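You operate a simulated robot arm through the tools that you are given. There is no shell and no other tool.

You run a simulated two-armed robot. Do the job below in one go: nothing can be reset, and whatever is moved stays where it is left.

TASK
Shut the hand hole cover and tighten its wing nuts in number order.

Only the result counts: the job must be done as asked and must still hold three seconds after the hand-in. Knocking over, shifting, dropping, spilling or breaking anything else fails it. A push-on lid holds only when it is set on centred and level and pressed home; a screw cap is set on level and turned clockwise until tight.

THE ROBOT
Two 7-joint arms with two-finger parallel grippers on one trunk that stands fixed in place. Base frame: the origin is at the foot of the trunk, x ahead of it, y to its left, z up. Lengths are in m, angles in rad, forces in N, time in s.
The left shoulder is at [0.02, 0.17, 1.278], the right one opposite. With the tool pointing down near the work surface each hand reaches from about 0.1 to 0.66 m from the base axis, measured 20 degrees to its own side. Payload 3.8 kg a hand.
The TCP of each hand is the grasp point between the finger pads, 0.03 m short of the fingertips. In the tool frame z runs along the fingers and y along their closing line. The gripper opens to 0.11 m. The fingers are 0.02 m wide and 0.01 m thick; the gripper's body (0.048 by 0.112 m) begins 0.055 m behind the TCP.
Orientation is told as [roll, pitch, yaw] about the base's x, y, z axes, in that order, counted from this pose: with the fingers straight down and closing along the base's y, the tool's x points along the base's -x, its y along +y and its z along -z.

THE INTERFACE
- The arms move only by the tool play_rows. It takes "left_plan", "right_plan" or both (then of equal length, played together; a hand with none holds still); each is a list of rows, each a list of 2 entries, a list of its own where there are three numbers: the shift along the base's x, y, z in m, then the turn, a rotation vector about the base's x, y, z in degrees. In form: [[[tx, ty, tz], [wx, wy, wz]], ...]. A call has 1 to 20 rows; each row shifts and turns the commanded pose from where the row before left it. "left_jaw" and "right_jaw" are, for a hand that has rows, the gripper command, from -1 (fully open) to 1 (shut), values between in proportion, set as the call begins (left out, the last holds). Rows are played at 5 a second. More than 0.05 m and 0.15 rad between two rows, or a gripper value outside its range, and nothing of the call is played. Where a pose cannot be reached the arm comes as near as it can. A force on the tool above 40 N (or 10 N above the force at the start of the call, whichever is more), or a blocked arm, ends the call early, and 0.2 s more pass. Each finger travels about 0.072 m/s and halts on what it meets, pressing with about 31 N; the grip force reading is that of the motor and also rises with nothing between the fingers. The clock runs only during rows and for 0.2 s after the last one: add rows that do not move to give the fingers time. It gives the time, the measured TCP pose, the force on the tool (base axes), the opening and the grip force at its end, in the units of the frame above (readings bear some noise), with the torque about the TCP (base axes, N m) and any sound that the robot's microphone picked up, and new pictures: "pictures" is both (left out), scene, wrist or none (wrist: the cameras of the hands that moved).
- Cameras (640 x 400 px; columns grow to the right, rows downward): "scene" is now at [0.0971, 0.0521, 1.4509]; the picture's right is [0.56, -0.83, 0.00], its down [-0.31, -0.21, -0.93] and it looks along [0.77, 0.52, -0.37] (base axes); focal length 281 px, centre (320, 200). "left" rides on the left gripper at [0.072, -0.017, -0.103] in its tool frame; the picture's right is [0.23, 0.97, 0.00], its down [-0.76, 0.18, -0.62] and it looks along [-0.61, 0.14, 0.78] (tool axes); focal length 222 px, centre (320, 200). "right" rides on the right gripper at [0.072, 0.017, -0.103] in its tool frame; the picture's right is [-0.23, 0.97, 0.00], its down [-0.76, -0.18, -0.62] and it looks along [-0.61, -0.14, 0.78] (tool axes); focal length 222 px, centre (320, 200). There is no depth. A picture from a camera that has moved, and an enlarged one, comes with that camera's place and axes in the base frame and with its lens.
- move_column(by): moves the trunk up (or, below 0, down) by that many m; the arms and the scene camera ride with it, the base frame stays. It gives what a move gives, with no picture.
- head_to(pan, tilt): turns the head with the scene camera to pan (to the left, within 1.396 rad either way) and tilt (down, from -0.506 to 1.204), counted from straight ahead of the robot. It gives what a move gives, and a new picture of the scene camera.
- enlarge(camera, box): a new picture of the part [left, top, right, bottom] of that camera's present view, enlarged. It takes no simulated time.
- finish_job(): hands the job in; it is judged then, once.

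Nothing tells you positions but the pictures and the camera data. Unless the task says otherwise, let go and move clear before handing in.

The tools are called after "Emit:" as name(argument=value, ...) on one line, values as JSON. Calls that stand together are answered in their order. play_rows: Moves the arms, as the interface text tells. Its arguments: {"type":"object","properties":{"left_plan":{"type":"array","items":{"type":"array"}},"left_jaw":{"type":"number"},"right_plan":{"type":"array","items":{"type":"array"}},"right_jaw":{"type":"number"},"pictures":{"type":"string","enum":["both","scene","wrist","none"]}},"required":[]} The other tools are called the same way: move_column (by) moves the trunk up or down; head_to (pan, tilt) turns the head that bears the scene camera; enlarge (camera, box) takes an enlarged picture of a part of a camera's view; finish_job () hands the job in.

At the start:

```text
time_s: 0.0
left_tcp_pos: [0.2908, 0.4066, 1.3904]
left_tcp_rot: [0.0, 0.0, 0.0]
left_ft_force: [-0.2, -0.3, -0.2]
left_ft_torque: [0.02, -0.02, -0.01]
left_grip_width: 0.1101
left_grasp_force: 0.1
right_tcp_pos: [0.4161, 0.0706, 1.3067]
right_tcp_rot: [0.0, 0.0, 0.001]
right_ft_force: [-0.1, 0.4, 0.4]
right_ft_torque: [0.0, 0.02, 0.03]
right_grip_width: 0.1101
right_grasp_force: 0.1
trunk travel left (down, up): [-0.375, 0.195]
head pan, tilt (commanded): [0.592, 0.379]
```

scene: 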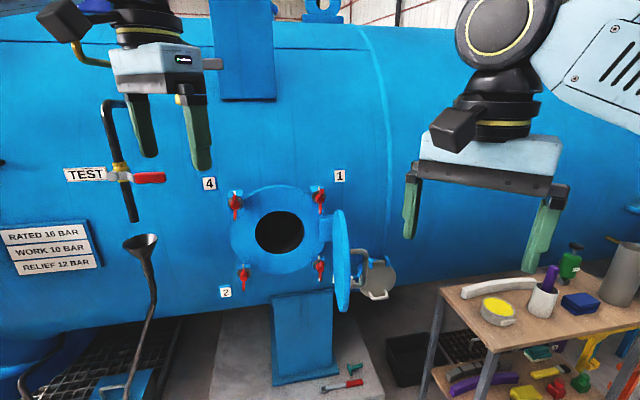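
right: 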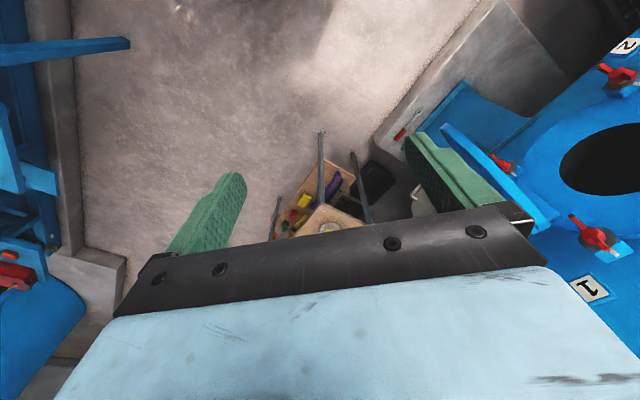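
left: 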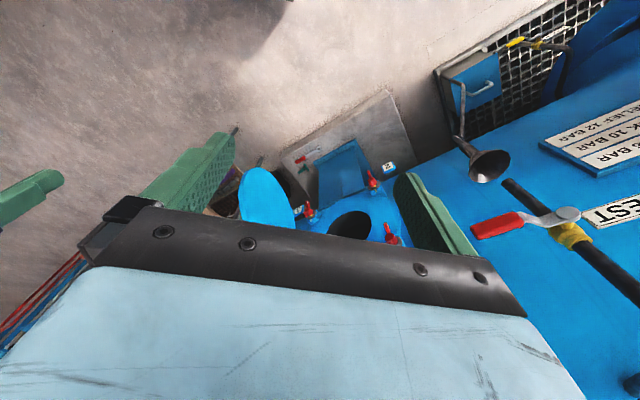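

I see a blue vessel with a hand hole, its round cover swung open on a hinge at the right, and four red wing nuts around it with number tags (1 top right, 4 top left, 2 bottom left, and a 3 presumably hidden behind the cover). I will look closer before moving.

Emit:
enlarge(camera="scene", box=[200, 160, 400, 320])

Emit:
enlarge(camera="left", box=[200, 120, 440, 270])

Emit:
enlarge(camera="right", box=[400, 20, 640, 320])

```text
2.50 times, centred on (300, 240) of scene
camera zoom: at [0.0971, 0.0521, 1.4509], right [0.56, -0.83, 0.0], down [-0.31, -0.21, -0.93], along [0.77, 0.52, -0.37], focal length 703 px, centre (370, 100)
```

zoom: 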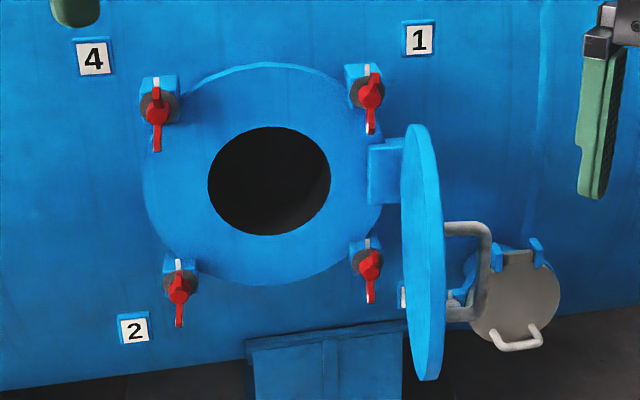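

```text
2.67 times, centred on (320, 195) of left
camera zoom: at [0.216, 0.3901, 1.4937], right [-0.23, 0.97, 0.0], down [0.76, 0.18, 0.62], along [0.61, 0.14, -0.78], focal length 592 px, centre (320, 213)
```

zoom: 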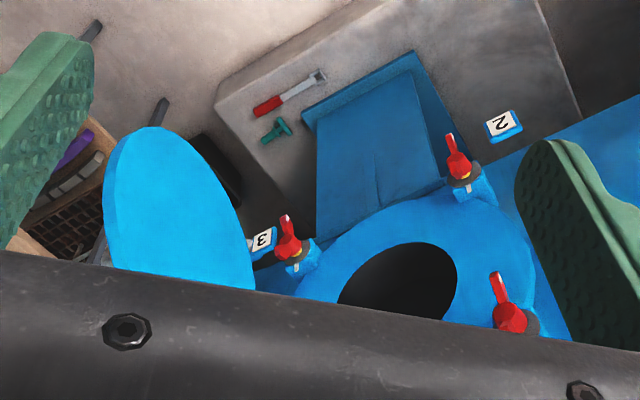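

```text
1.33 times, centred on (520, 170) of right
camera zoom: at [0.3428, 0.0879, 1.4109], right [0.23, 0.97, 0.0], down [0.76, -0.18, 0.62], along [0.61, -0.14, -0.78], focal length 296 px, centre (53, 240)
```

zoom: 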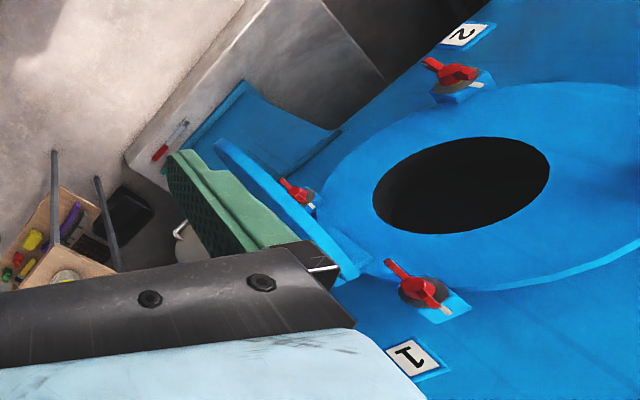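

The cover is open on its right-hand hinge with a handle on its outer face. I need finer detail of the nuts, hinge and handle before planning.

Emit:
enlarge(camera="scene", box=[295, 170, 345, 201])

Emit:
enlarge(camera="scene", box=[220, 180, 270, 211])

Emit:
enlarge(camera="scene", box=[310, 200, 410, 320])

Emit:
enlarge(camera="left", box=[340, 155, 420, 250])

Emit:
enlarge(camera="right", box=[480, 130, 640, 300])

```text
12.80 times, centred on (320, 186) of scene
camera zoom: at [0.0971, 0.0521, 1.4509], right [0.56, -0.83, 0.0], down [-0.31, -0.21, -0.93], along [0.77, 0.52, -0.37], focal length 3598 px, centre (320, 386)
```

zoom: 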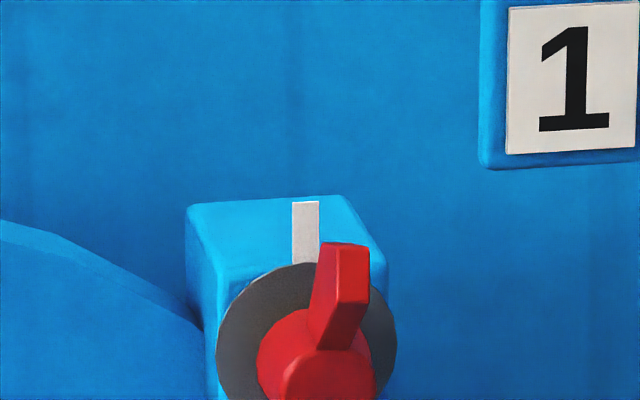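

```text
12.80 times, centred on (245, 196) of scene
camera zoom: at [0.0971, 0.0521, 1.4509], right [0.56, -0.83, 0.0], down [-0.31, -0.21, -0.93], along [0.77, 0.52, -0.37], focal length 3598 px, centre (1280, 258)
```

zoom: 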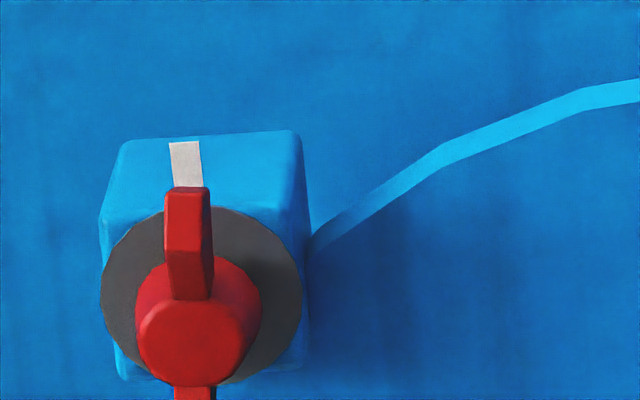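

```text
3.33 times, centred on (360, 260) of scene
camera zoom: at [0.0971, 0.0521, 1.4509], right [0.56, -0.83, 0.0], down [-0.31, -0.21, -0.93], along [0.77, 0.52, -0.37], focal length 937 px, centre (187, 0)
```

zoom: 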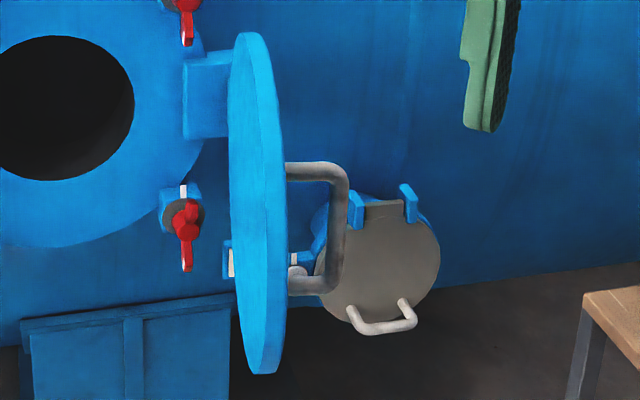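

```text
4.21 times, centred on (380, 202) of left
camera zoom: at [0.216, 0.3901, 1.4937], right [-0.23, 0.97, 0.0], down [0.76, 0.18, 0.62], along [0.61, 0.14, -0.78], focal length 935 px, centre (67, 190)
```

zoom: 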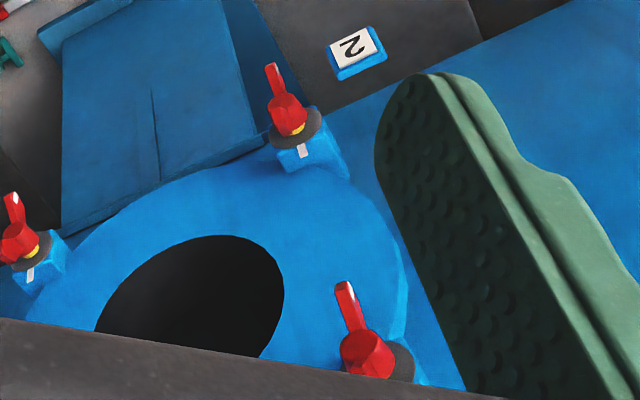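

```text
2.35 times, centred on (560, 215) of right
camera zoom: at [0.3428, 0.0879, 1.4109], right [0.23, 0.97, 0.0], down [0.76, -0.18, 0.62], along [0.61, -0.14, -0.78], focal length 523 px, centre (-245, 165)
```

zoom: 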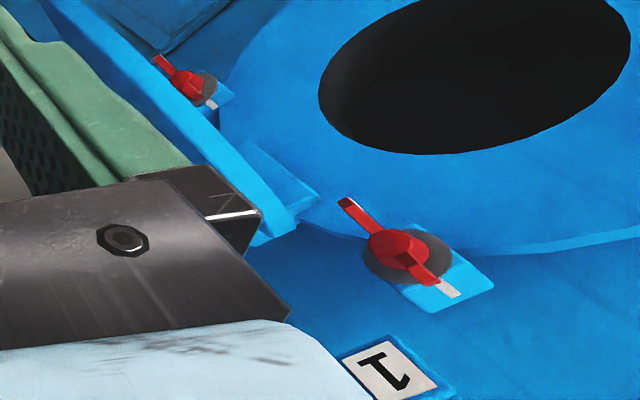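

Triangulating, I take the hand hole centre to be near (0.63, 0.55, 1.05). The nuts sit near 1 (0.73, 0.48, 1.16), 2 (0.54, 0.62, 0.95), 3 (0.71, 0.47, 0.93) and 4 (0.54, 0.62, 1.17), and the cover is open about 75–80° with its outer face to the right. I'll park the right arm out of the way first, then lower the trunk.

Emit:
play_rows(right_plan=[[[-0.02, -0.04, 0], [0, 0, 0]], [[-0.02, -0.04, 0], [0, 0, 0]], [[-0.02, -0.04, 0], [0, 0, 0]], [[-0.02, -0.04, 0], [0, 0, 0]], [[-0.02, -0.04, 0], [0, 0, 0]], [[-0.02, -0.04, 0], [0, 0, 0]], [[-0.02, -0.04, 0], [0, 0, 0]], [[-0.02, -0.04, 0], [0, 0, 0]], [[0, 0, 0], [0, 0, 0]]], pictures="scene")

```text
time_s: 2.0
left_tcp_pos: [0.2899, 0.4086, 1.3902]
left_tcp_rot: [-0.001, 0.002, -0.001]
left_ft_force: [0.1, 0.4, -0.2]
left_ft_torque: [-0.02, 0.03, 0.03]
left_grip_width: 0.1102
left_grasp_force: 0.1
right_tcp_pos: [0.2549, -0.2457, 1.3067]
right_tcp_rot: [-0.002, 0.0, -0.001]
right_ft_force: [1.2, 0.8, -0.5]
right_ft_torque: [-0.01, 0.0, -0.01]
right_grip_width: 0.1101
right_grasp_force: 0.0
trunk travel left (down, up): [-0.375, 0.195]
head pan, tilt (commanded): [0.592, 0.379]
camera scene: at [0.098, 0.0531, 1.4508], right [0.56, -0.83, 0.0], down [-0.31, -0.21, -0.93], along [0.77, 0.52, -0.37], focal length 281 px, centre (320, 200)
```

scene: 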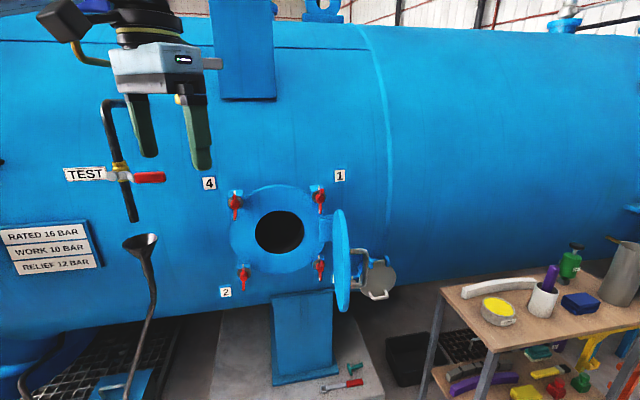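

The right arm is clear and the left hand hangs up and to the left of the vessel front. Next I lower the trunk so that the left shoulder is level with the hand hole.

Emit:
move_column(by=-0.2)

Emit:
head_to(pan=0.65, tilt=0.25)

```text
time_s: 4.2
left_tcp_pos: [0.2886, 0.4075, 1.1913]
left_tcp_rot: [-0.001, -0.001, 0.0]
left_ft_force: [-1.0, 0.4, 0.5]
left_ft_torque: [0.0, -0.01, -0.01]
left_grip_width: 0.1101
left_grasp_force: 0.1
right_tcp_pos: [0.2551, -0.2476, 1.1066]
right_tcp_rot: [0.0, 0.001, 0.0]
right_ft_force: [-0.4, -0.3, 0.4]
right_ft_torque: [-0.02, -0.05, 0.0]
right_grip_width: 0.1098
right_grasp_force: 0.1
trunk travel left (down, up): [-0.175, 0.395]
head pan, tilt (commanded): [0.592, 0.379]
```

```text
time_s: 4.9
left_tcp_pos: [0.2889, 0.4074, 1.1908]
left_tcp_rot: [-0.001, 0.001, 0.001]
left_ft_force: [-0.6, 0.1, 0.7]
left_ft_torque: [0.01, 0.0, 0.01]
left_grip_width: 0.1103
left_grasp_force: 0.0
right_tcp_pos: [0.2558, -0.2471, 1.1071]
right_tcp_rot: [0.0, 0.0, -0.003]
right_ft_force: [0.8, 0.1, -0.3]
right_ft_torque: [0.0, -0.03, -0.04]
right_grip_width: 0.1101
right_grasp_force: 0.0
trunk travel left (down, up): [-0.175, 0.395]
head pan, tilt (commanded): [0.649, 0.25]
camera scene: at [0.0944, 0.0568, 1.2629], right [0.6, -0.8, 0.0], down [-0.2, -0.15, -0.97], along [0.77, 0.59, -0.25], focal length 281 px, centre (320, 200)
```

scene: 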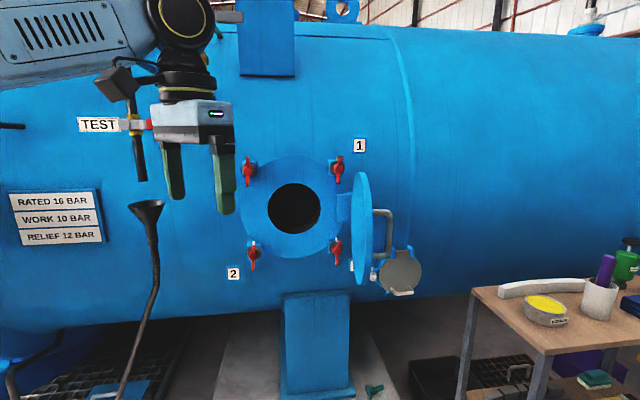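

The view is now more frontal; I enlarge it to refine positions with the vertical baseline between the two head views.

Emit:
enlarge(camera="scene", box=[230, 140, 430, 300])

Emit:
enlarge(camera="scene", box=[325, 160, 405, 300])

Emit:
enlarge(camera="scene", box=[320, 145, 370, 190])

```text
2.50 times, centred on (330, 220) of scene
camera zoom: at [0.0944, 0.0568, 1.2629], right [0.6, -0.8, 0.0], down [-0.2, -0.15, -0.97], along [0.77, 0.59, -0.25], focal length 703 px, centre (295, 150)
```

zoom: 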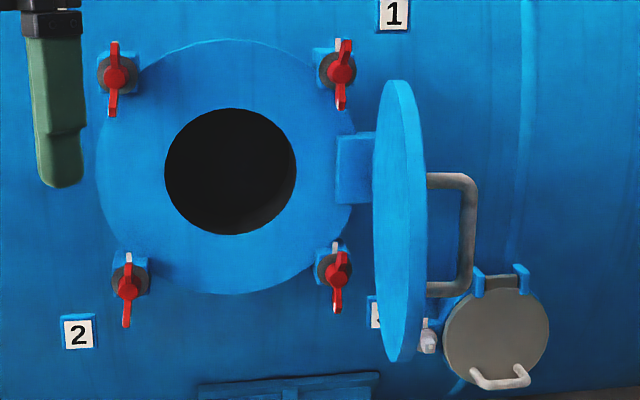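

```text
2.86 times, centred on (365, 230) of scene
camera zoom: at [0.0944, 0.0568, 1.2629], right [0.6, -0.8, 0.0], down [-0.2, -0.15, -0.97], along [0.77, 0.59, -0.25], focal length 803 px, centre (191, 114)
```

zoom: 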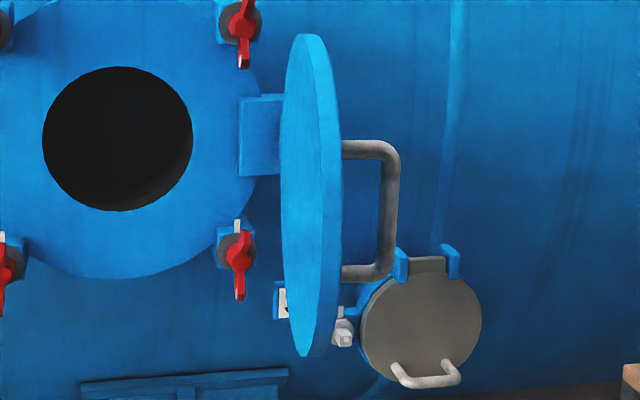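

```text
8.89 times, centred on (345, 168) of scene
camera zoom: at [0.0944, 0.0568, 1.2629], right [0.6, -0.8, 0.0], down [-0.2, -0.15, -0.97], along [0.77, 0.59, -0.25], focal length 2499 px, centre (98, 489)
```

zoom: 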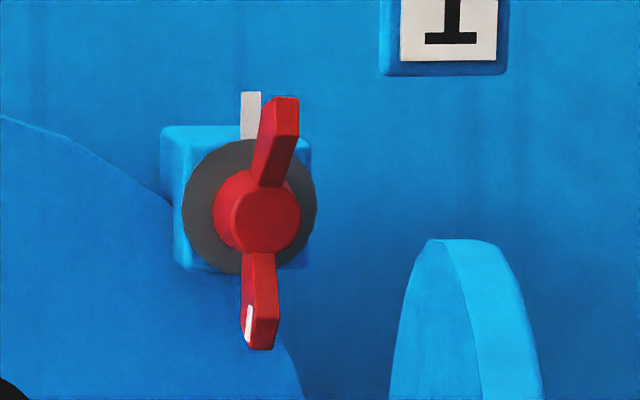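

I take the cover hinge to be near (0.76, 0.45) and the open cover's centre near (0.63, 0.35, 1.04), with its free edge near (0.52, 0.27). I'll close the left gripper, turn it level with fingers pointing ahead, and bring it to the right-hand (outer) side of the cover's free edge.

Emit:
play_rows(left_plan=[[[0.0137, -0.025, -0.0135], [0, -8.2, 0]], [[0.0137, -0.025, -0.0135], [0, -8.2, 0]], [[0.0137, -0.025, -0.0135], [0, -8.2, 0]], [[0.0137, -0.025, -0.0135], [0, -8.2, 0]], [[0.0137, -0.025, -0.0135], [0, -8.2, 0]], [[0.0137, -0.025, -0.0135], [0, -8.2, 0]], [[0.0137, -0.025, -0.0135], [0, -8.2, 0]], [[0.0137, -0.025, -0.0135], [0, -8.2, 0]], [[0.0137, -0.025, -0.0135], [0, -8.2, 0]], [[0.0137, -0.025, -0.0135], [0, -8.2, 0]], [[0.0137, -0.025, -0.0135], [0, -8.0, 0]], [[0, 0, 0], [0, 0, 0]]], left_jaw=1, pictures="both")

```text
time_s: 7.5
left_tcp_pos: [0.4646, 0.1284, 1.0545]
left_tcp_rot: [-2.796, -1.567, 2.797]
left_ft_force: [-0.6, -0.3, -0.6]
left_ft_torque: [0.02, 0.0, -0.02]
left_grip_width: 0.0
left_grasp_force: 30.6
left hand out of reach, approached as far as the arm can: row 7, 8
right_tcp_pos: [0.2554, -0.2471, 1.1078]
right_tcp_rot: [-0.001, 0.0, -0.003]
right_ft_force: [-0.1, -0.7, 0.5]
right_ft_torque: [-0.01, 0.04, 0.0]
right_grip_width: 0.11
right_grasp_force: 0.1
trunk travel left (down, up): [-0.175, 0.395]
head pan, tilt (commanded): [0.649, 0.25]
camera scene: at [0.0942, 0.0565, 1.263], right [0.6, -0.8, 0.0], down [-0.2, -0.15, -0.97], along [0.77, 0.59, -0.25], focal length 281 px, centre (320, 200)
camera left: at [0.36, 0.1107, 0.9825], right [0.0, 0.97, -0.23], down [-0.63, 0.18, 0.76], along [0.78, 0.14, 0.61], focal length 222 px, centre (320, 200)
```

scene: 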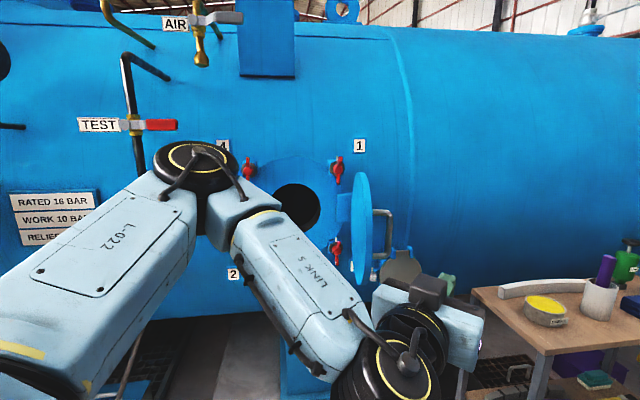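
left: 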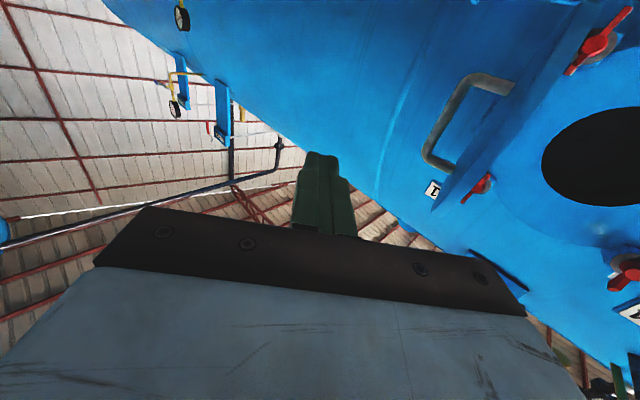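

The left hand is now level, pointing ahead, to the right of the cover. I yaw it about 20° and bring it closer to the outer side of the cover near its free edge, without contact.

Emit:
play_rows(left_plan=[[[0.02, 0.01, -0.004], [0, 0, 6.7]], [[0.02, 0.015, -0.004], [0, 0, 6.7]], [[0.02, 0.02, -0.004], [0, 0, 6.6]], [[0, 0, 0], [0, 0, 0]]], left_jaw=1, pictures="both")

```text
time_s: 8.5
left_tcp_pos: [0.5217, 0.1942, 1.051]
left_tcp_rot: [0.175, -1.568, 0.172]
left_ft_force: [0.0, -0.1, 0.7]
left_ft_torque: [0.03, 0.03, -0.01]
left_grip_width: 0.0
left_grasp_force: 30.8
left hand out of reach, approached as far as the arm can: row 1, 2, 3
right_tcp_pos: [0.256, -0.2471, 1.1061]
right_tcp_rot: [0.0, -0.001, 0.0]
right_ft_force: [0.2, 0.1, 1.2]
right_ft_torque: [0.02, 0.0, 0.02]
right_grip_width: 0.1097
right_grasp_force: 0.1
trunk travel left (down, up): [-0.175, 0.395]
head pan, tilt (commanded): [0.649, 0.25]
camera scene: at [0.0944, 0.0567, 1.2629], right [0.6, -0.8, 0.0], down [-0.2, -0.15, -0.97], along [0.77, 0.59, -0.25], focal length 281 px, centre (320, 200)
camera left: at [0.4286, 0.143, 0.9792], right [-0.33, 0.92, -0.23], down [-0.65, -0.05, 0.76], along [0.69, 0.4, 0.61], focal length 222 px, centre (320, 200)
```

scene: 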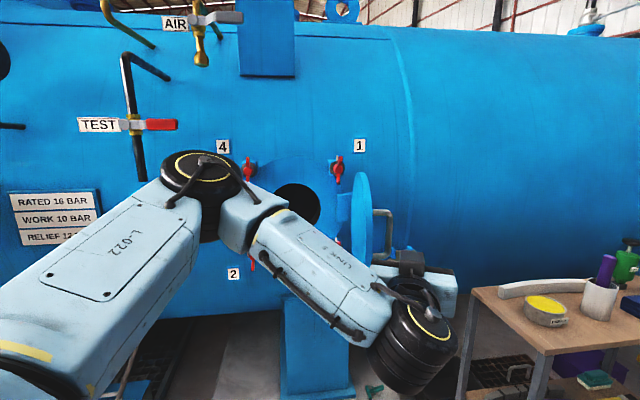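
left: 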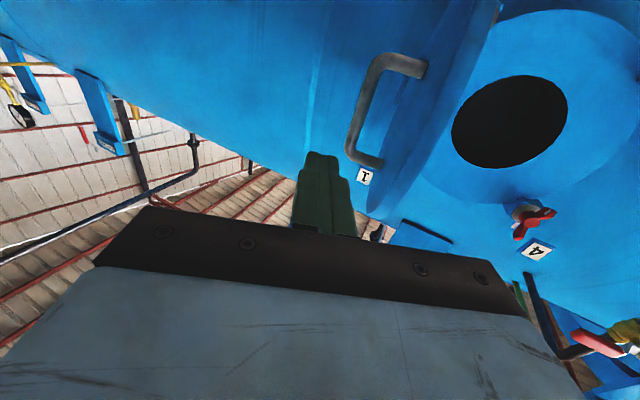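

The tip is still slightly short of the cover's free edge. I'll move further along the cover's outer face before pressing toward it.

Emit:
play_rows(left_plan=[[[0.02, 0.012, -0.003], [0, 0, 0]], [[0.02, 0.012, -0.003], [0, 0, 0]], [[0, 0, 0], [0, 0, 0]]], pictures="both")

Emit:
enlarge(camera="scene", box=[320, 160, 480, 340])

```text
time_s: 9.3
left_tcp_pos: [0.5616, 0.2207, 1.0449]
left_tcp_rot: [1.002, -1.571, -0.654]
left_ft_force: [-0.2, 0.1, -0.1]
left_ft_torque: [0.01, 0.02, -0.03]
left_grip_width: 0.0001
left_grasp_force: 31.4
right_tcp_pos: [0.2555, -0.2476, 1.1069]
right_tcp_rot: [0.0, -0.001, -0.002]
right_ft_force: [-0.3, 0.4, -0.2]
right_ft_torque: [0.0, 0.02, -0.03]
right_grip_width: 0.11
right_grasp_force: 0.1
trunk travel left (down, up): [-0.175, 0.395]
head pan, tilt (commanded): [0.649, 0.25]
camera scene: at [0.0944, 0.0568, 1.2629], right [0.6, -0.8, 0.0], down [-0.2, -0.15, -0.97], along [0.77, 0.59, -0.25], focal length 281 px, centre (320, 200)
camera left: at [0.4694, 0.1684, 0.9728], right [-0.33, 0.92, -0.23], down [-0.65, -0.05, 0.76], along [0.69, 0.4, 0.61], focal length 222 px, centre (320, 200)
```

scene: 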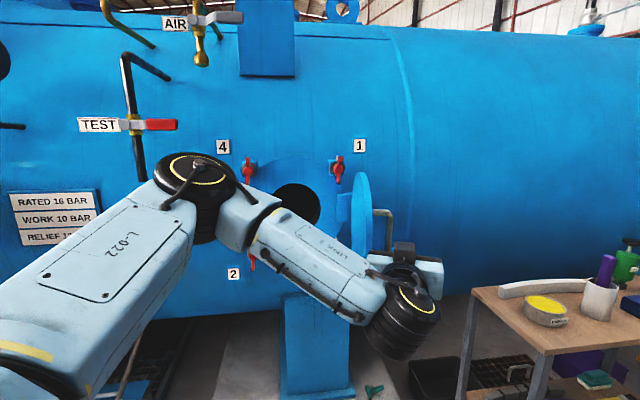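
left: 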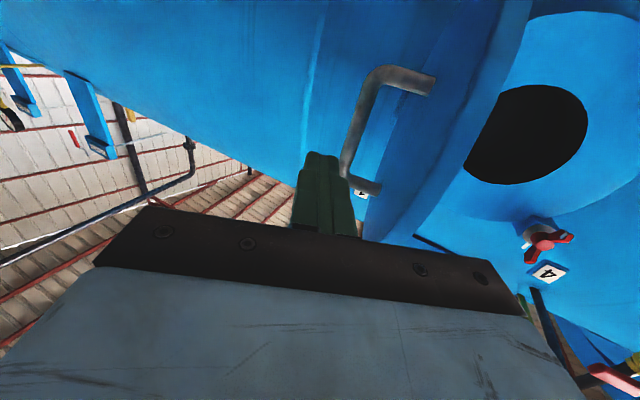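

```text
2.22 times, centred on (400, 250) of scene
camera zoom: at [0.0944, 0.0568, 1.2629], right [0.6, -0.8, 0.0], down [-0.2, -0.15, -0.97], along [0.77, 0.59, -0.25], focal length 625 px, centre (142, 89)
```

zoom: 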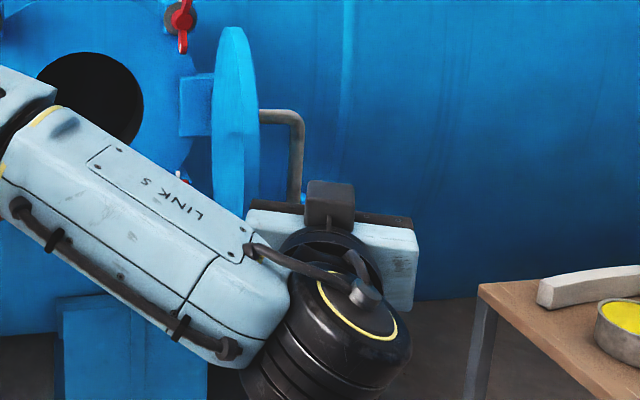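

The fingertips are now beside the outer face of the cover, past its free edge. I begin pushing the cover round on its hinge, following the arc.

Emit:
play_rows(left_plan=[[[-0.0115, 0.0165, 0], [0, 0, 0]], [[-0.0115, 0.0165, 0], [0, 0, 0]], [[-0.0155, 0.02, 0], [0, 0, 2.15]], [[-0.0155, 0.02, 0], [0, 0, 2.15]], [[-0.0115, 0.024, 0], [0, 0, 2.25]], [[-0.0115, 0.024, 0], [0, 0, 2.25]]], pictures="both")

```text
time_s: 10.7
left_tcp_pos: [0.483, 0.3425, 1.0453]
left_tcp_rot: [-0.494, -1.569, 0.997]
left_ft_force: [0.4, -0.6, -0.2]
left_ft_torque: [-0.01, -0.01, -0.01]
left_grip_width: 0.0
left_grasp_force: 30.9
right_tcp_pos: [0.2553, -0.247, 1.1072]
right_tcp_rot: [0.001, 0.0, 0.0]
right_ft_force: [0.7, -0.1, 0.2]
right_ft_torque: [0.02, 0.03, 0.0]
right_grip_width: 0.1099
right_grasp_force: 0.1
trunk travel left (down, up): [-0.175, 0.395]
head pan, tilt (commanded): [0.649, 0.25]
camera scene: at [0.094, 0.057, 1.2629], right [0.6, -0.8, 0.0], down [-0.2, -0.15, -0.97], along [0.77, 0.59, -0.25], focal length 281 px, centre (320, 200)
camera left: at [0.3998, 0.2765, 0.9723], right [-0.47, 0.85, -0.23], down [-0.63, -0.14, 0.76], along [0.62, 0.5, 0.61], focal length 222 px, centre (320, 200)
```

scene: 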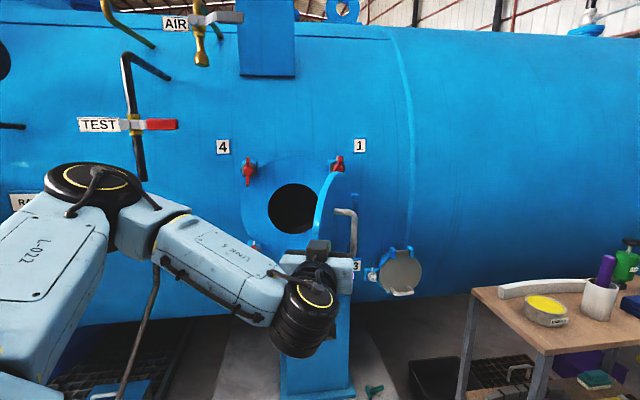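
left: 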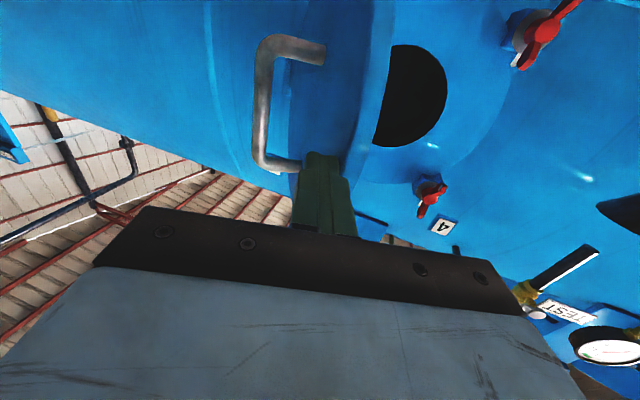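

The cover is following, now roughly half shut. I continue along the arc.

Emit:
play_rows(left_plan=[[[-0.006, 0.0255, 0], [0, 0, 2.25]], [[-0.006, 0.0255, 0], [0, 0, 2.25]], [[-0.0005, 0.027, 0], [0, 0, 2.25]], [[-0.0005, 0.027, 0], [0, 0, 2.25]], [[0.0055, 0.026, 0], [0, 0, 2.25]], [[0.0055, 0.026, 0], [0, 0, 2.25]]], pictures="both")

```text
time_s: 12.1
left_tcp_pos: [0.4841, 0.499, 1.0438]
left_tcp_rot: [-0.275, -1.57, 1.013]
left_ft_force: [0.1, -0.1, -0.9]
left_ft_torque: [0.01, -0.02, 0.04]
left_grip_width: 0.0
left_grasp_force: 30.7
right_tcp_pos: [0.2561, -0.2466, 1.1078]
right_tcp_rot: [-0.002, -0.001, 0.0]
right_ft_force: [0.5, -0.3, 0.6]
right_ft_torque: [-0.02, -0.01, 0.0]
right_grip_width: 0.1096
right_grasp_force: 0.0
trunk travel left (down, up): [-0.175, 0.395]
head pan, tilt (commanded): [0.649, 0.25]
camera scene: at [0.0944, 0.0569, 1.2629], right [0.6, -0.8, 0.0], down [-0.2, -0.15, -0.97], along [0.77, 0.59, -0.25], focal length 281 px, centre (320, 200)
camera left: at [0.4167, 0.4164, 0.9722], right [-0.66, 0.72, -0.23], down [-0.58, -0.29, 0.76], along [0.48, 0.63, 0.61], focal length 222 px, centre (320, 200)
```

scene: 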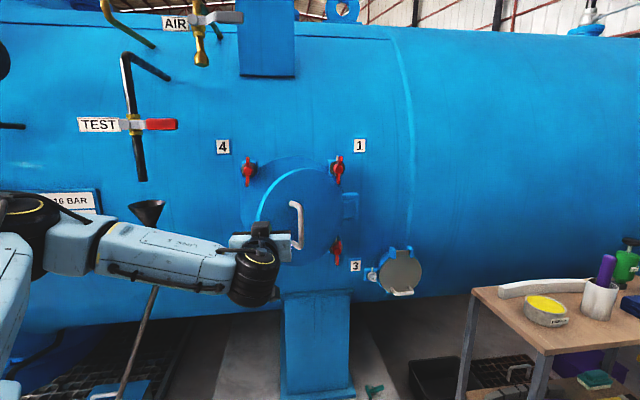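
left: 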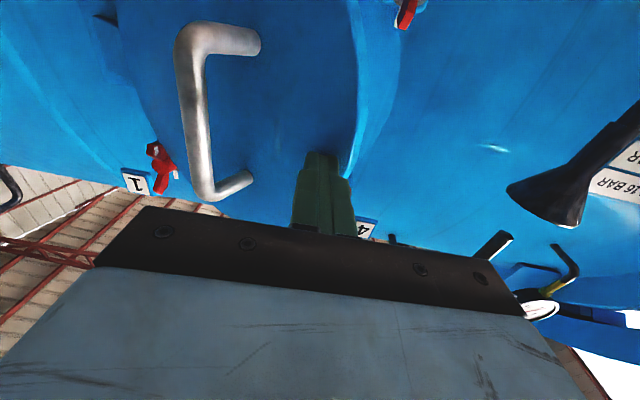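

The cover is close to the flange now, about 20° from shut. I finish the swing slowly, watching the force.

Emit:
play_rows(left_plan=[[[0.008, 0.019, 0], [0, 0, 1.65]], [[0.008, 0.019, 0], [0, 0, 1.65]], [[0.007, 0.0113, 0], [0, 0, 1.1]], [[0.007, 0.0113, 0], [0, 0, 1.1]], [[0.007, 0.0113, 0], [0, 0, 1.1]], [[0.0033, 0.0038, 0], [0, 0, 0]], [[0.0033, 0.0038, 0], [0, 0, 0]]], pictures="both")

```text
time_s: 13.7
left_tcp_pos: [0.5267, 0.5769, 1.0436]
left_tcp_rot: [-0.71, -1.571, 1.561]
left_ft_force: [-0.8, 0.1, 0.2]
left_ft_torque: [0.0, 0.01, 0.0]
left_grip_width: 0.0002
left_grasp_force: 30.8
right_tcp_pos: [0.255, -0.2467, 1.1071]
right_tcp_rot: [-0.001, 0.001, -0.002]
right_ft_force: [1.0, 0.7, -0.1]
right_ft_torque: [0.0, 0.01, -0.04]
right_grip_width: 0.11
right_grasp_force: 0.0
trunk travel left (down, up): [-0.175, 0.395]
head pan, tilt (commanded): [0.649, 0.25]
camera scene: at [0.0942, 0.0568, 1.2629], right [0.6, -0.8, 0.0], down [-0.2, -0.15, -0.97], along [0.77, 0.59, -0.25], focal length 281 px, centre (320, 200)
camera left: at [0.4701, 0.4877, 0.9727], right [-0.73, 0.64, -0.23], down [-0.54, -0.35, 0.76], along [0.41, 0.68, 0.61], focal length 222 px, centre (320, 200)
```

scene: 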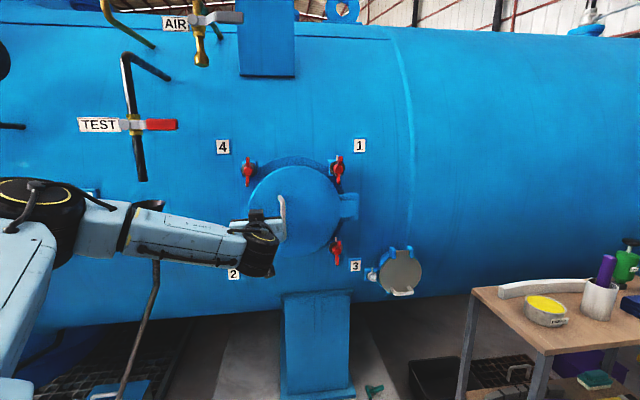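
left: 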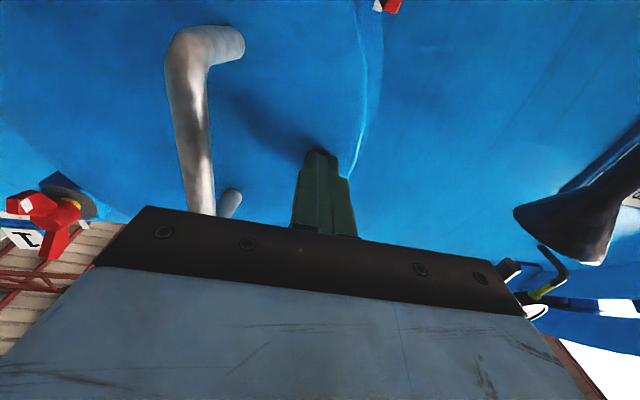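

No contact force yet; I keep pushing inward in small steps until the cover seats.

Emit:
play_rows(left_plan=[[[0.0033, 0.0038, 0], [0, 0, 0]], [[0.0033, 0.0038, 0], [0, 0, 0]], [[0.0033, 0.0038, 0], [0, 0, 0]], [[0.0033, 0.0038, 0], [0, 0, 0]]], pictures="both")

Emit:
enlarge(camera="scene", box=[220, 140, 380, 290])

```text
time_s: 14.7
left_tcp_pos: [0.5396, 0.5932, 1.0454]
left_tcp_rot: [-2.324, -1.572, -3.107]
left_ft_force: [0.6, -0.5, 0.6]
left_ft_torque: [0.0, -0.04, 0.01]
left_grip_width: 0.0
left_grasp_force: 31.0
right_tcp_pos: [0.255, -0.2474, 1.108]
right_tcp_rot: [-0.001, 0.001, -0.001]
right_ft_force: [0.0, -0.7, -1.0]
right_ft_torque: [-0.02, -0.02, 0.02]
right_grip_width: 0.11
right_grasp_force: 0.1
trunk travel left (down, up): [-0.175, 0.395]
head pan, tilt (commanded): [0.649, 0.25]
camera scene: at [0.0943, 0.0568, 1.2629], right [0.6, -0.8, 0.0], down [-0.2, -0.15, -0.97], along [0.77, 0.59, -0.25], focal length 281 px, centre (320, 200)
camera left: at [0.4831, 0.5029, 0.9733], right [-0.73, 0.64, -0.23], down [-0.54, -0.35, 0.76], along [0.41, 0.68, 0.61], focal length 222 px, centre (320, 200)
```

scene: 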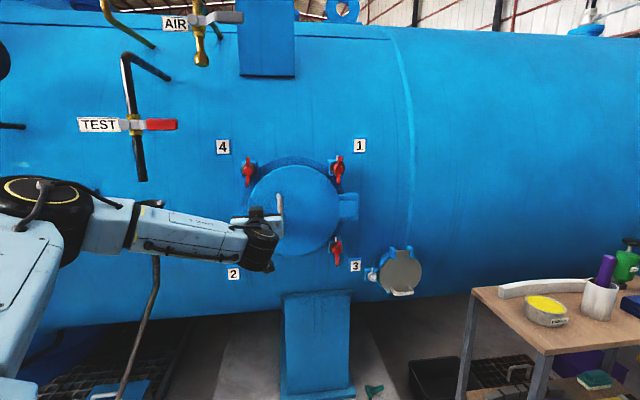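
left: 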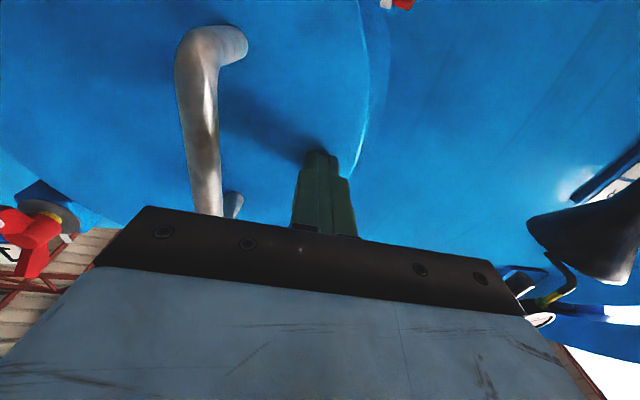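

```text
2.67 times, centred on (300, 215) of scene
camera zoom: at [0.0943, 0.0568, 1.2629], right [0.6, -0.8, 0.0], down [-0.2, -0.15, -0.97], along [0.77, 0.59, -0.25], focal length 750 px, centre (373, 160)
```

zoom: 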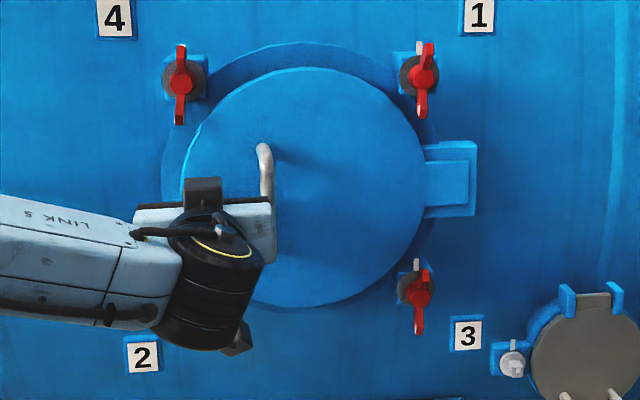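

The cover is almost shut but a gap shadow remains and there is still no force. I push on a few millimetres at a time.

Emit:
play_rows(left_plan=[[[0.0026, 0.003, 0], [0, 0, 0]], [[0.0026, 0.003, 0], [0, 0, 0]], [[0.0026, 0.003, 0], [0, 0, 0]]], pictures="none")

Emit:
enlarge(camera="left", box=[220, 80, 420, 240])

Emit:
enlarge(camera="scene", box=[230, 150, 350, 270])

```text
time_s: 15.5
left_tcp_pos: [0.5469, 0.6019, 1.0454]
left_tcp_rot: [-1.8, -1.572, 2.652]
left_ft_force: [-0.2, -0.4, -0.2]
left_ft_torque: [0.0, -0.02, 0.01]
left_grip_width: 0.0001
left_grasp_force: 30.8
right_tcp_pos: [0.2547, -0.2462, 1.1079]
right_tcp_rot: [-0.001, 0.0, 0.0]
right_ft_force: [-0.4, 0.0, -1.0]
right_ft_torque: [0.06, 0.02, 0.02]
right_grip_width: 0.1099
right_grasp_force: 0.0
trunk travel left (down, up): [-0.175, 0.395]
head pan, tilt (commanded): [0.649, 0.25]
```

```text
2.50 times, centred on (320, 160) of left
camera zoom: at [0.4909, 0.5121, 0.9733], right [-0.73, 0.64, -0.23], down [-0.54, -0.35, 0.76], along [0.41, 0.68, 0.61], focal length 555 px, centre (320, 300)
```

zoom: 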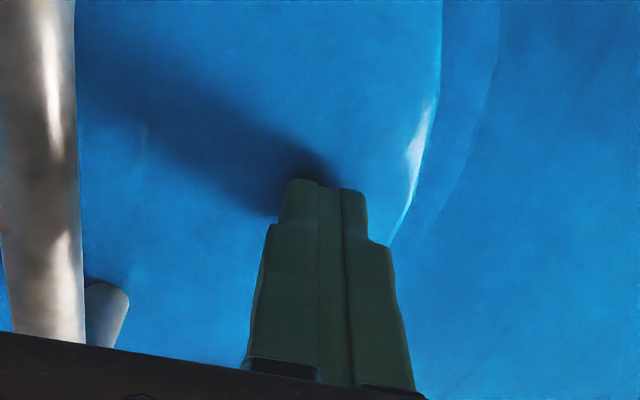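

```text
3.33 times, centred on (290, 210) of scene
camera zoom: at [0.0943, 0.0568, 1.2629], right [0.6, -0.8, 0.0], down [-0.2, -0.15, -0.97], along [0.77, 0.59, -0.25], focal length 937 px, centre (420, 167)
```

zoom: 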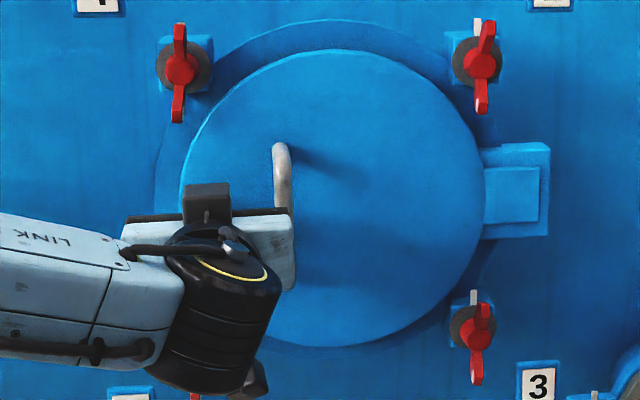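

Still swinging freely. I continue the push.

Emit:
play_rows(left_plan=[[[0.0026, 0.003, 0], [0, 0, 0]], [[0.0026, 0.003, 0], [0, 0, 0]], [[0.0026, 0.003, 0], [0, 0, 0]]], pictures="none")

Emit:
enlarge(camera="left", box=[220, 80, 420, 240])

Emit:
enlarge(camera="scene", box=[230, 150, 350, 270])

```text
time_s: 16.3
left_tcp_pos: [0.5536, 0.6087, 1.0454]
left_tcp_rot: [0.705, -1.567, 0.145]
left_ft_force: [-7.2, -6.3, -1.0]
left_ft_torque: [-0.05, 0.05, -0.04]
left_grip_width: 0.0
left_grasp_force: 31.3
right_tcp_pos: [0.2551, -0.2482, 1.1068]
right_tcp_rot: [0.0, -0.001, -0.002]
right_ft_force: [1.2, -0.5, 0.0]
right_ft_torque: [-0.01, -0.03, 0.0]
right_grip_width: 0.1101
right_grasp_force: 0.1
trunk travel left (down, up): [-0.175, 0.395]
head pan, tilt (commanded): [0.649, 0.25]
```

```text
2.50 times, centred on (320, 160) of left
camera zoom: at [0.4977, 0.5203, 0.9731], right [-0.73, 0.64, -0.23], down [-0.54, -0.35, 0.76], along [0.41, 0.68, 0.61], focal length 555 px, centre (320, 300)
```

zoom: 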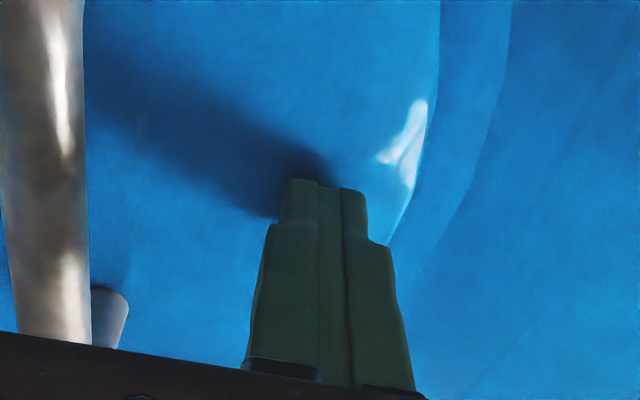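

```text
3.33 times, centred on (290, 210) of scene
camera zoom: at [0.0935, 0.0559, 1.263], right [0.6, -0.8, 0.0], down [-0.2, -0.15, -0.97], along [0.77, 0.59, -0.25], focal length 937 px, centre (420, 167)
```

zoom: 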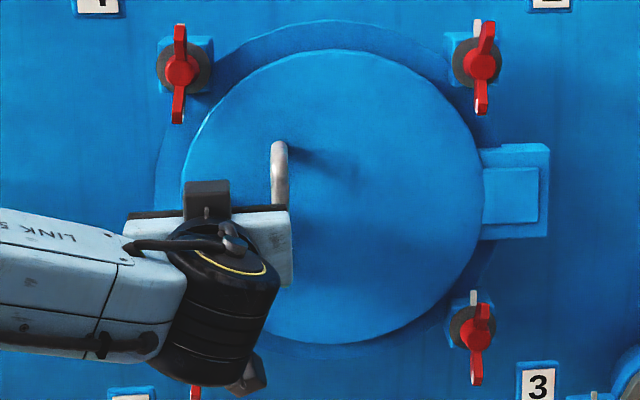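

The force has risen to about 10 N: the cover is meeting its seat. I press a little more to make sure it is home.

Emit:
play_rows(left_plan=[[[0.002, 0.0023, 0], [0, 0, 0]], [[0.002, 0.0023, 0], [0, 0, 0]], [[0, 0, 0], [0, 0, 0]]], pictures="scene")

Emit:
enlarge(camera="scene", box=[230, 150, 350, 270])

Emit:
enlarge(camera="left", box=[0, 0, 640, 400])

```text
time_s: 16.8
left_tcp_pos: [0.555, 0.6101, 1.0455]
left_tcp_rot: [0.347, -1.567, 0.501]
left_ft_force: [-24.6, -16.1, 3.1]
left_ft_torque: [0.02, -0.01, 0.03]
left_grip_width: 0.0
left_grasp_force: 31.4
right_tcp_pos: [0.2512, -0.2483, 1.1076]
right_tcp_rot: [0.0, -0.003, -0.002]
right_ft_force: [-0.4, -0.2, 0.1]
right_ft_torque: [-0.01, -0.01, 0.02]
right_grip_width: 0.1099
right_grasp_force: 0.1
trunk travel left (down, up): [-0.175, 0.395]
head pan, tilt (commanded): [0.649, 0.25]
stopped in row 2 (left hand): the force on the tool passed its limit at 48 N (the readings are from after the stop); the commanded pose is now the measured one
camera scene: at [0.0904, 0.0546, 1.2635], right [0.6, -0.8, 0.0], down [-0.19, -0.15, -0.97], along [0.77, 0.59, -0.24], focal length 281 px, centre (320, 200)
```

scene: 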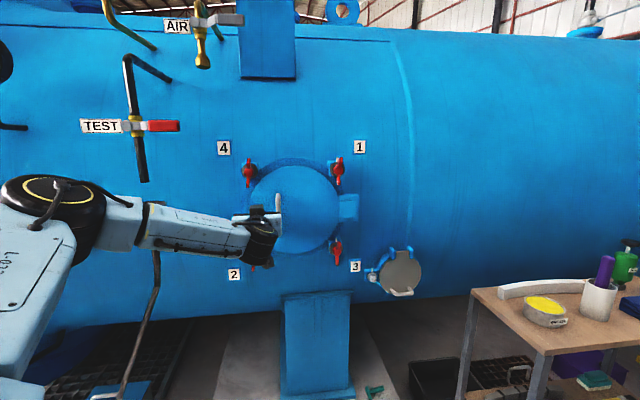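

```text
3.33 times, centred on (290, 210) of scene
camera zoom: at [0.0904, 0.0546, 1.2635], right [0.6, -0.8, 0.0], down [-0.19, -0.15, -0.97], along [0.77, 0.59, -0.24], focal length 937 px, centre (420, 167)
```

zoom: 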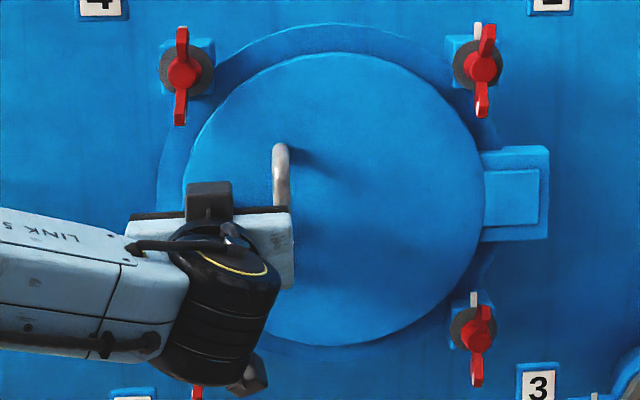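

```text
1.00 times, centred on (320, 200) of left (not enlarged: the box is as wide or as high as the picture)
camera zoom: at [0.4976, 0.5207, 0.9734], right [-0.73, 0.64, -0.23], down [-0.54, -0.35, 0.76], along [0.41, 0.68, 0.6], focal length 222 px, centre (320, 200)
```

zoom: 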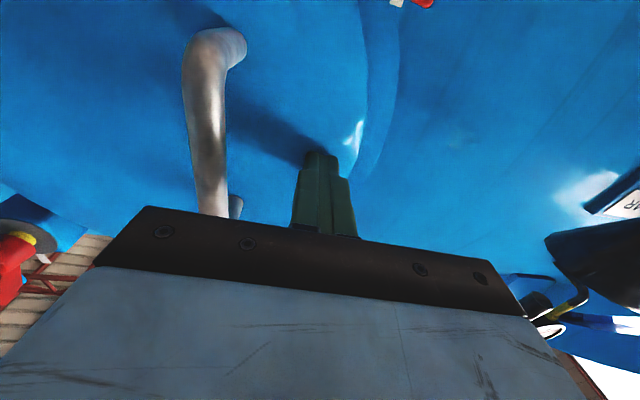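

The cover is seated (48 N stopped the push, no sound or slip). Now I back the left hand straight off to check the cover stays shut and get a good view of the nuts.

Emit:
play_rows(left_plan=[[[-0.0164, -0.0189, 0], [0, 0, 0]], [[-0.0164, -0.0189, 0], [0, 0, 0]], [[-0.02, -0.023, 0], [0, 0, 0]], [[-0.02, -0.023, 0], [0, 0, 0]], [[-0.02, -0.023, 0], [0, 0, 0]], [[0, 0, 0], [0, 0, 0]]], pictures="both")

Emit:
enlarge(camera="scene", box=[230, 150, 350, 270])

Emit:
enlarge(camera="left", box=[60, 0, 620, 260])

```text
time_s: 18.2
left_tcp_pos: [0.4629, 0.507, 1.0408]
left_tcp_rot: [0.4, -1.564, 0.45]
left_ft_force: [1.0, -0.8, 0.6]
left_ft_torque: [0.0, 0.01, 0.0]
left_grip_width: 0.0
left_grasp_force: 31.2
right_tcp_pos: [0.2564, -0.2475, 1.1061]
right_tcp_rot: [0.0, 0.001, -0.001]
right_ft_force: [-0.6, -0.4, 0.2]
right_ft_torque: [0.0, 0.02, 0.0]
right_grip_width: 0.11
right_grasp_force: 0.1
trunk travel left (down, up): [-0.175, 0.395]
head pan, tilt (commanded): [0.649, 0.25]
camera scene: at [0.0944, 0.0569, 1.2629], right [0.6, -0.8, 0.0], down [-0.2, -0.15, -0.97], along [0.77, 0.59, -0.25], focal length 281 px, centre (320, 200)
camera left: at [0.4063, 0.4177, 0.9688], right [-0.73, 0.64, -0.22], down [-0.54, -0.35, 0.77], along [0.41, 0.68, 0.6], focal length 222 px, centre (320, 200)
```

scene: 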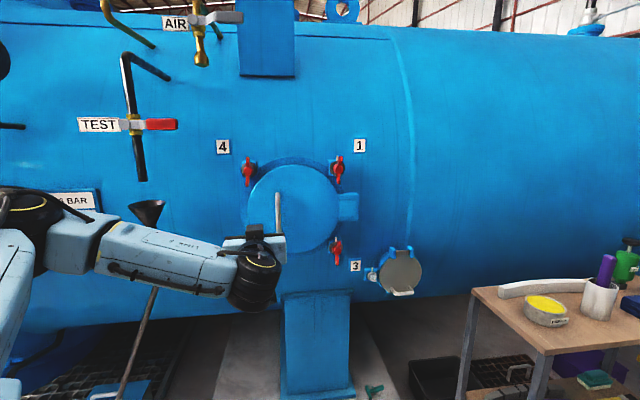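
left: 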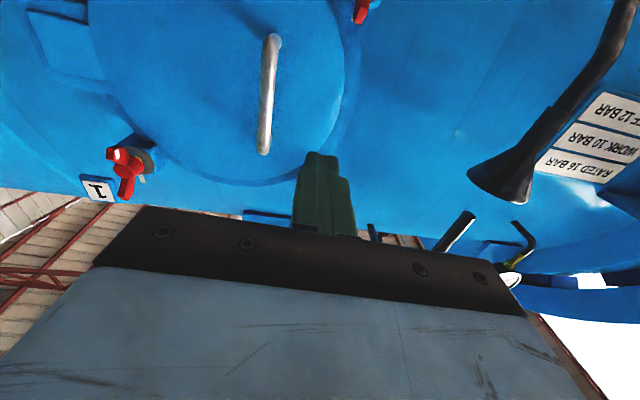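

```text
3.33 times, centred on (290, 210) of scene
camera zoom: at [0.0944, 0.0569, 1.2629], right [0.6, -0.8, 0.0], down [-0.2, -0.15, -0.97], along [0.77, 0.59, -0.25], focal length 937 px, centre (420, 167)
```

zoom: 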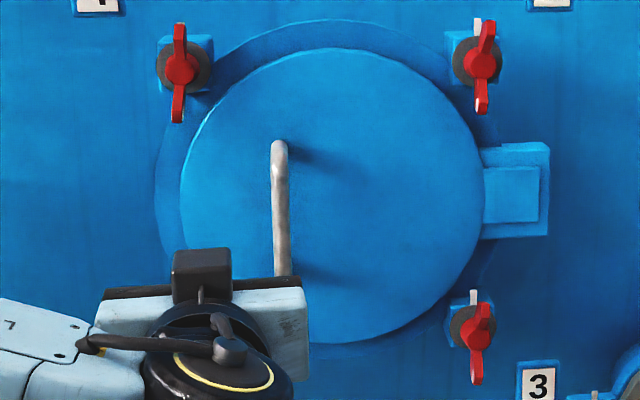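

```text
1.14 times, centred on (340, 130) of left
camera zoom: at [0.4063, 0.4177, 0.9688], right [-0.73, 0.64, -0.22], down [-0.54, -0.35, 0.77], along [0.41, 0.68, 0.6], focal length 254 px, centre (297, 280)
```

zoom: 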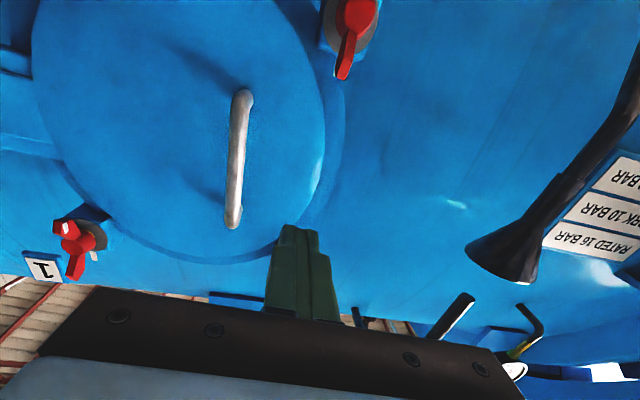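

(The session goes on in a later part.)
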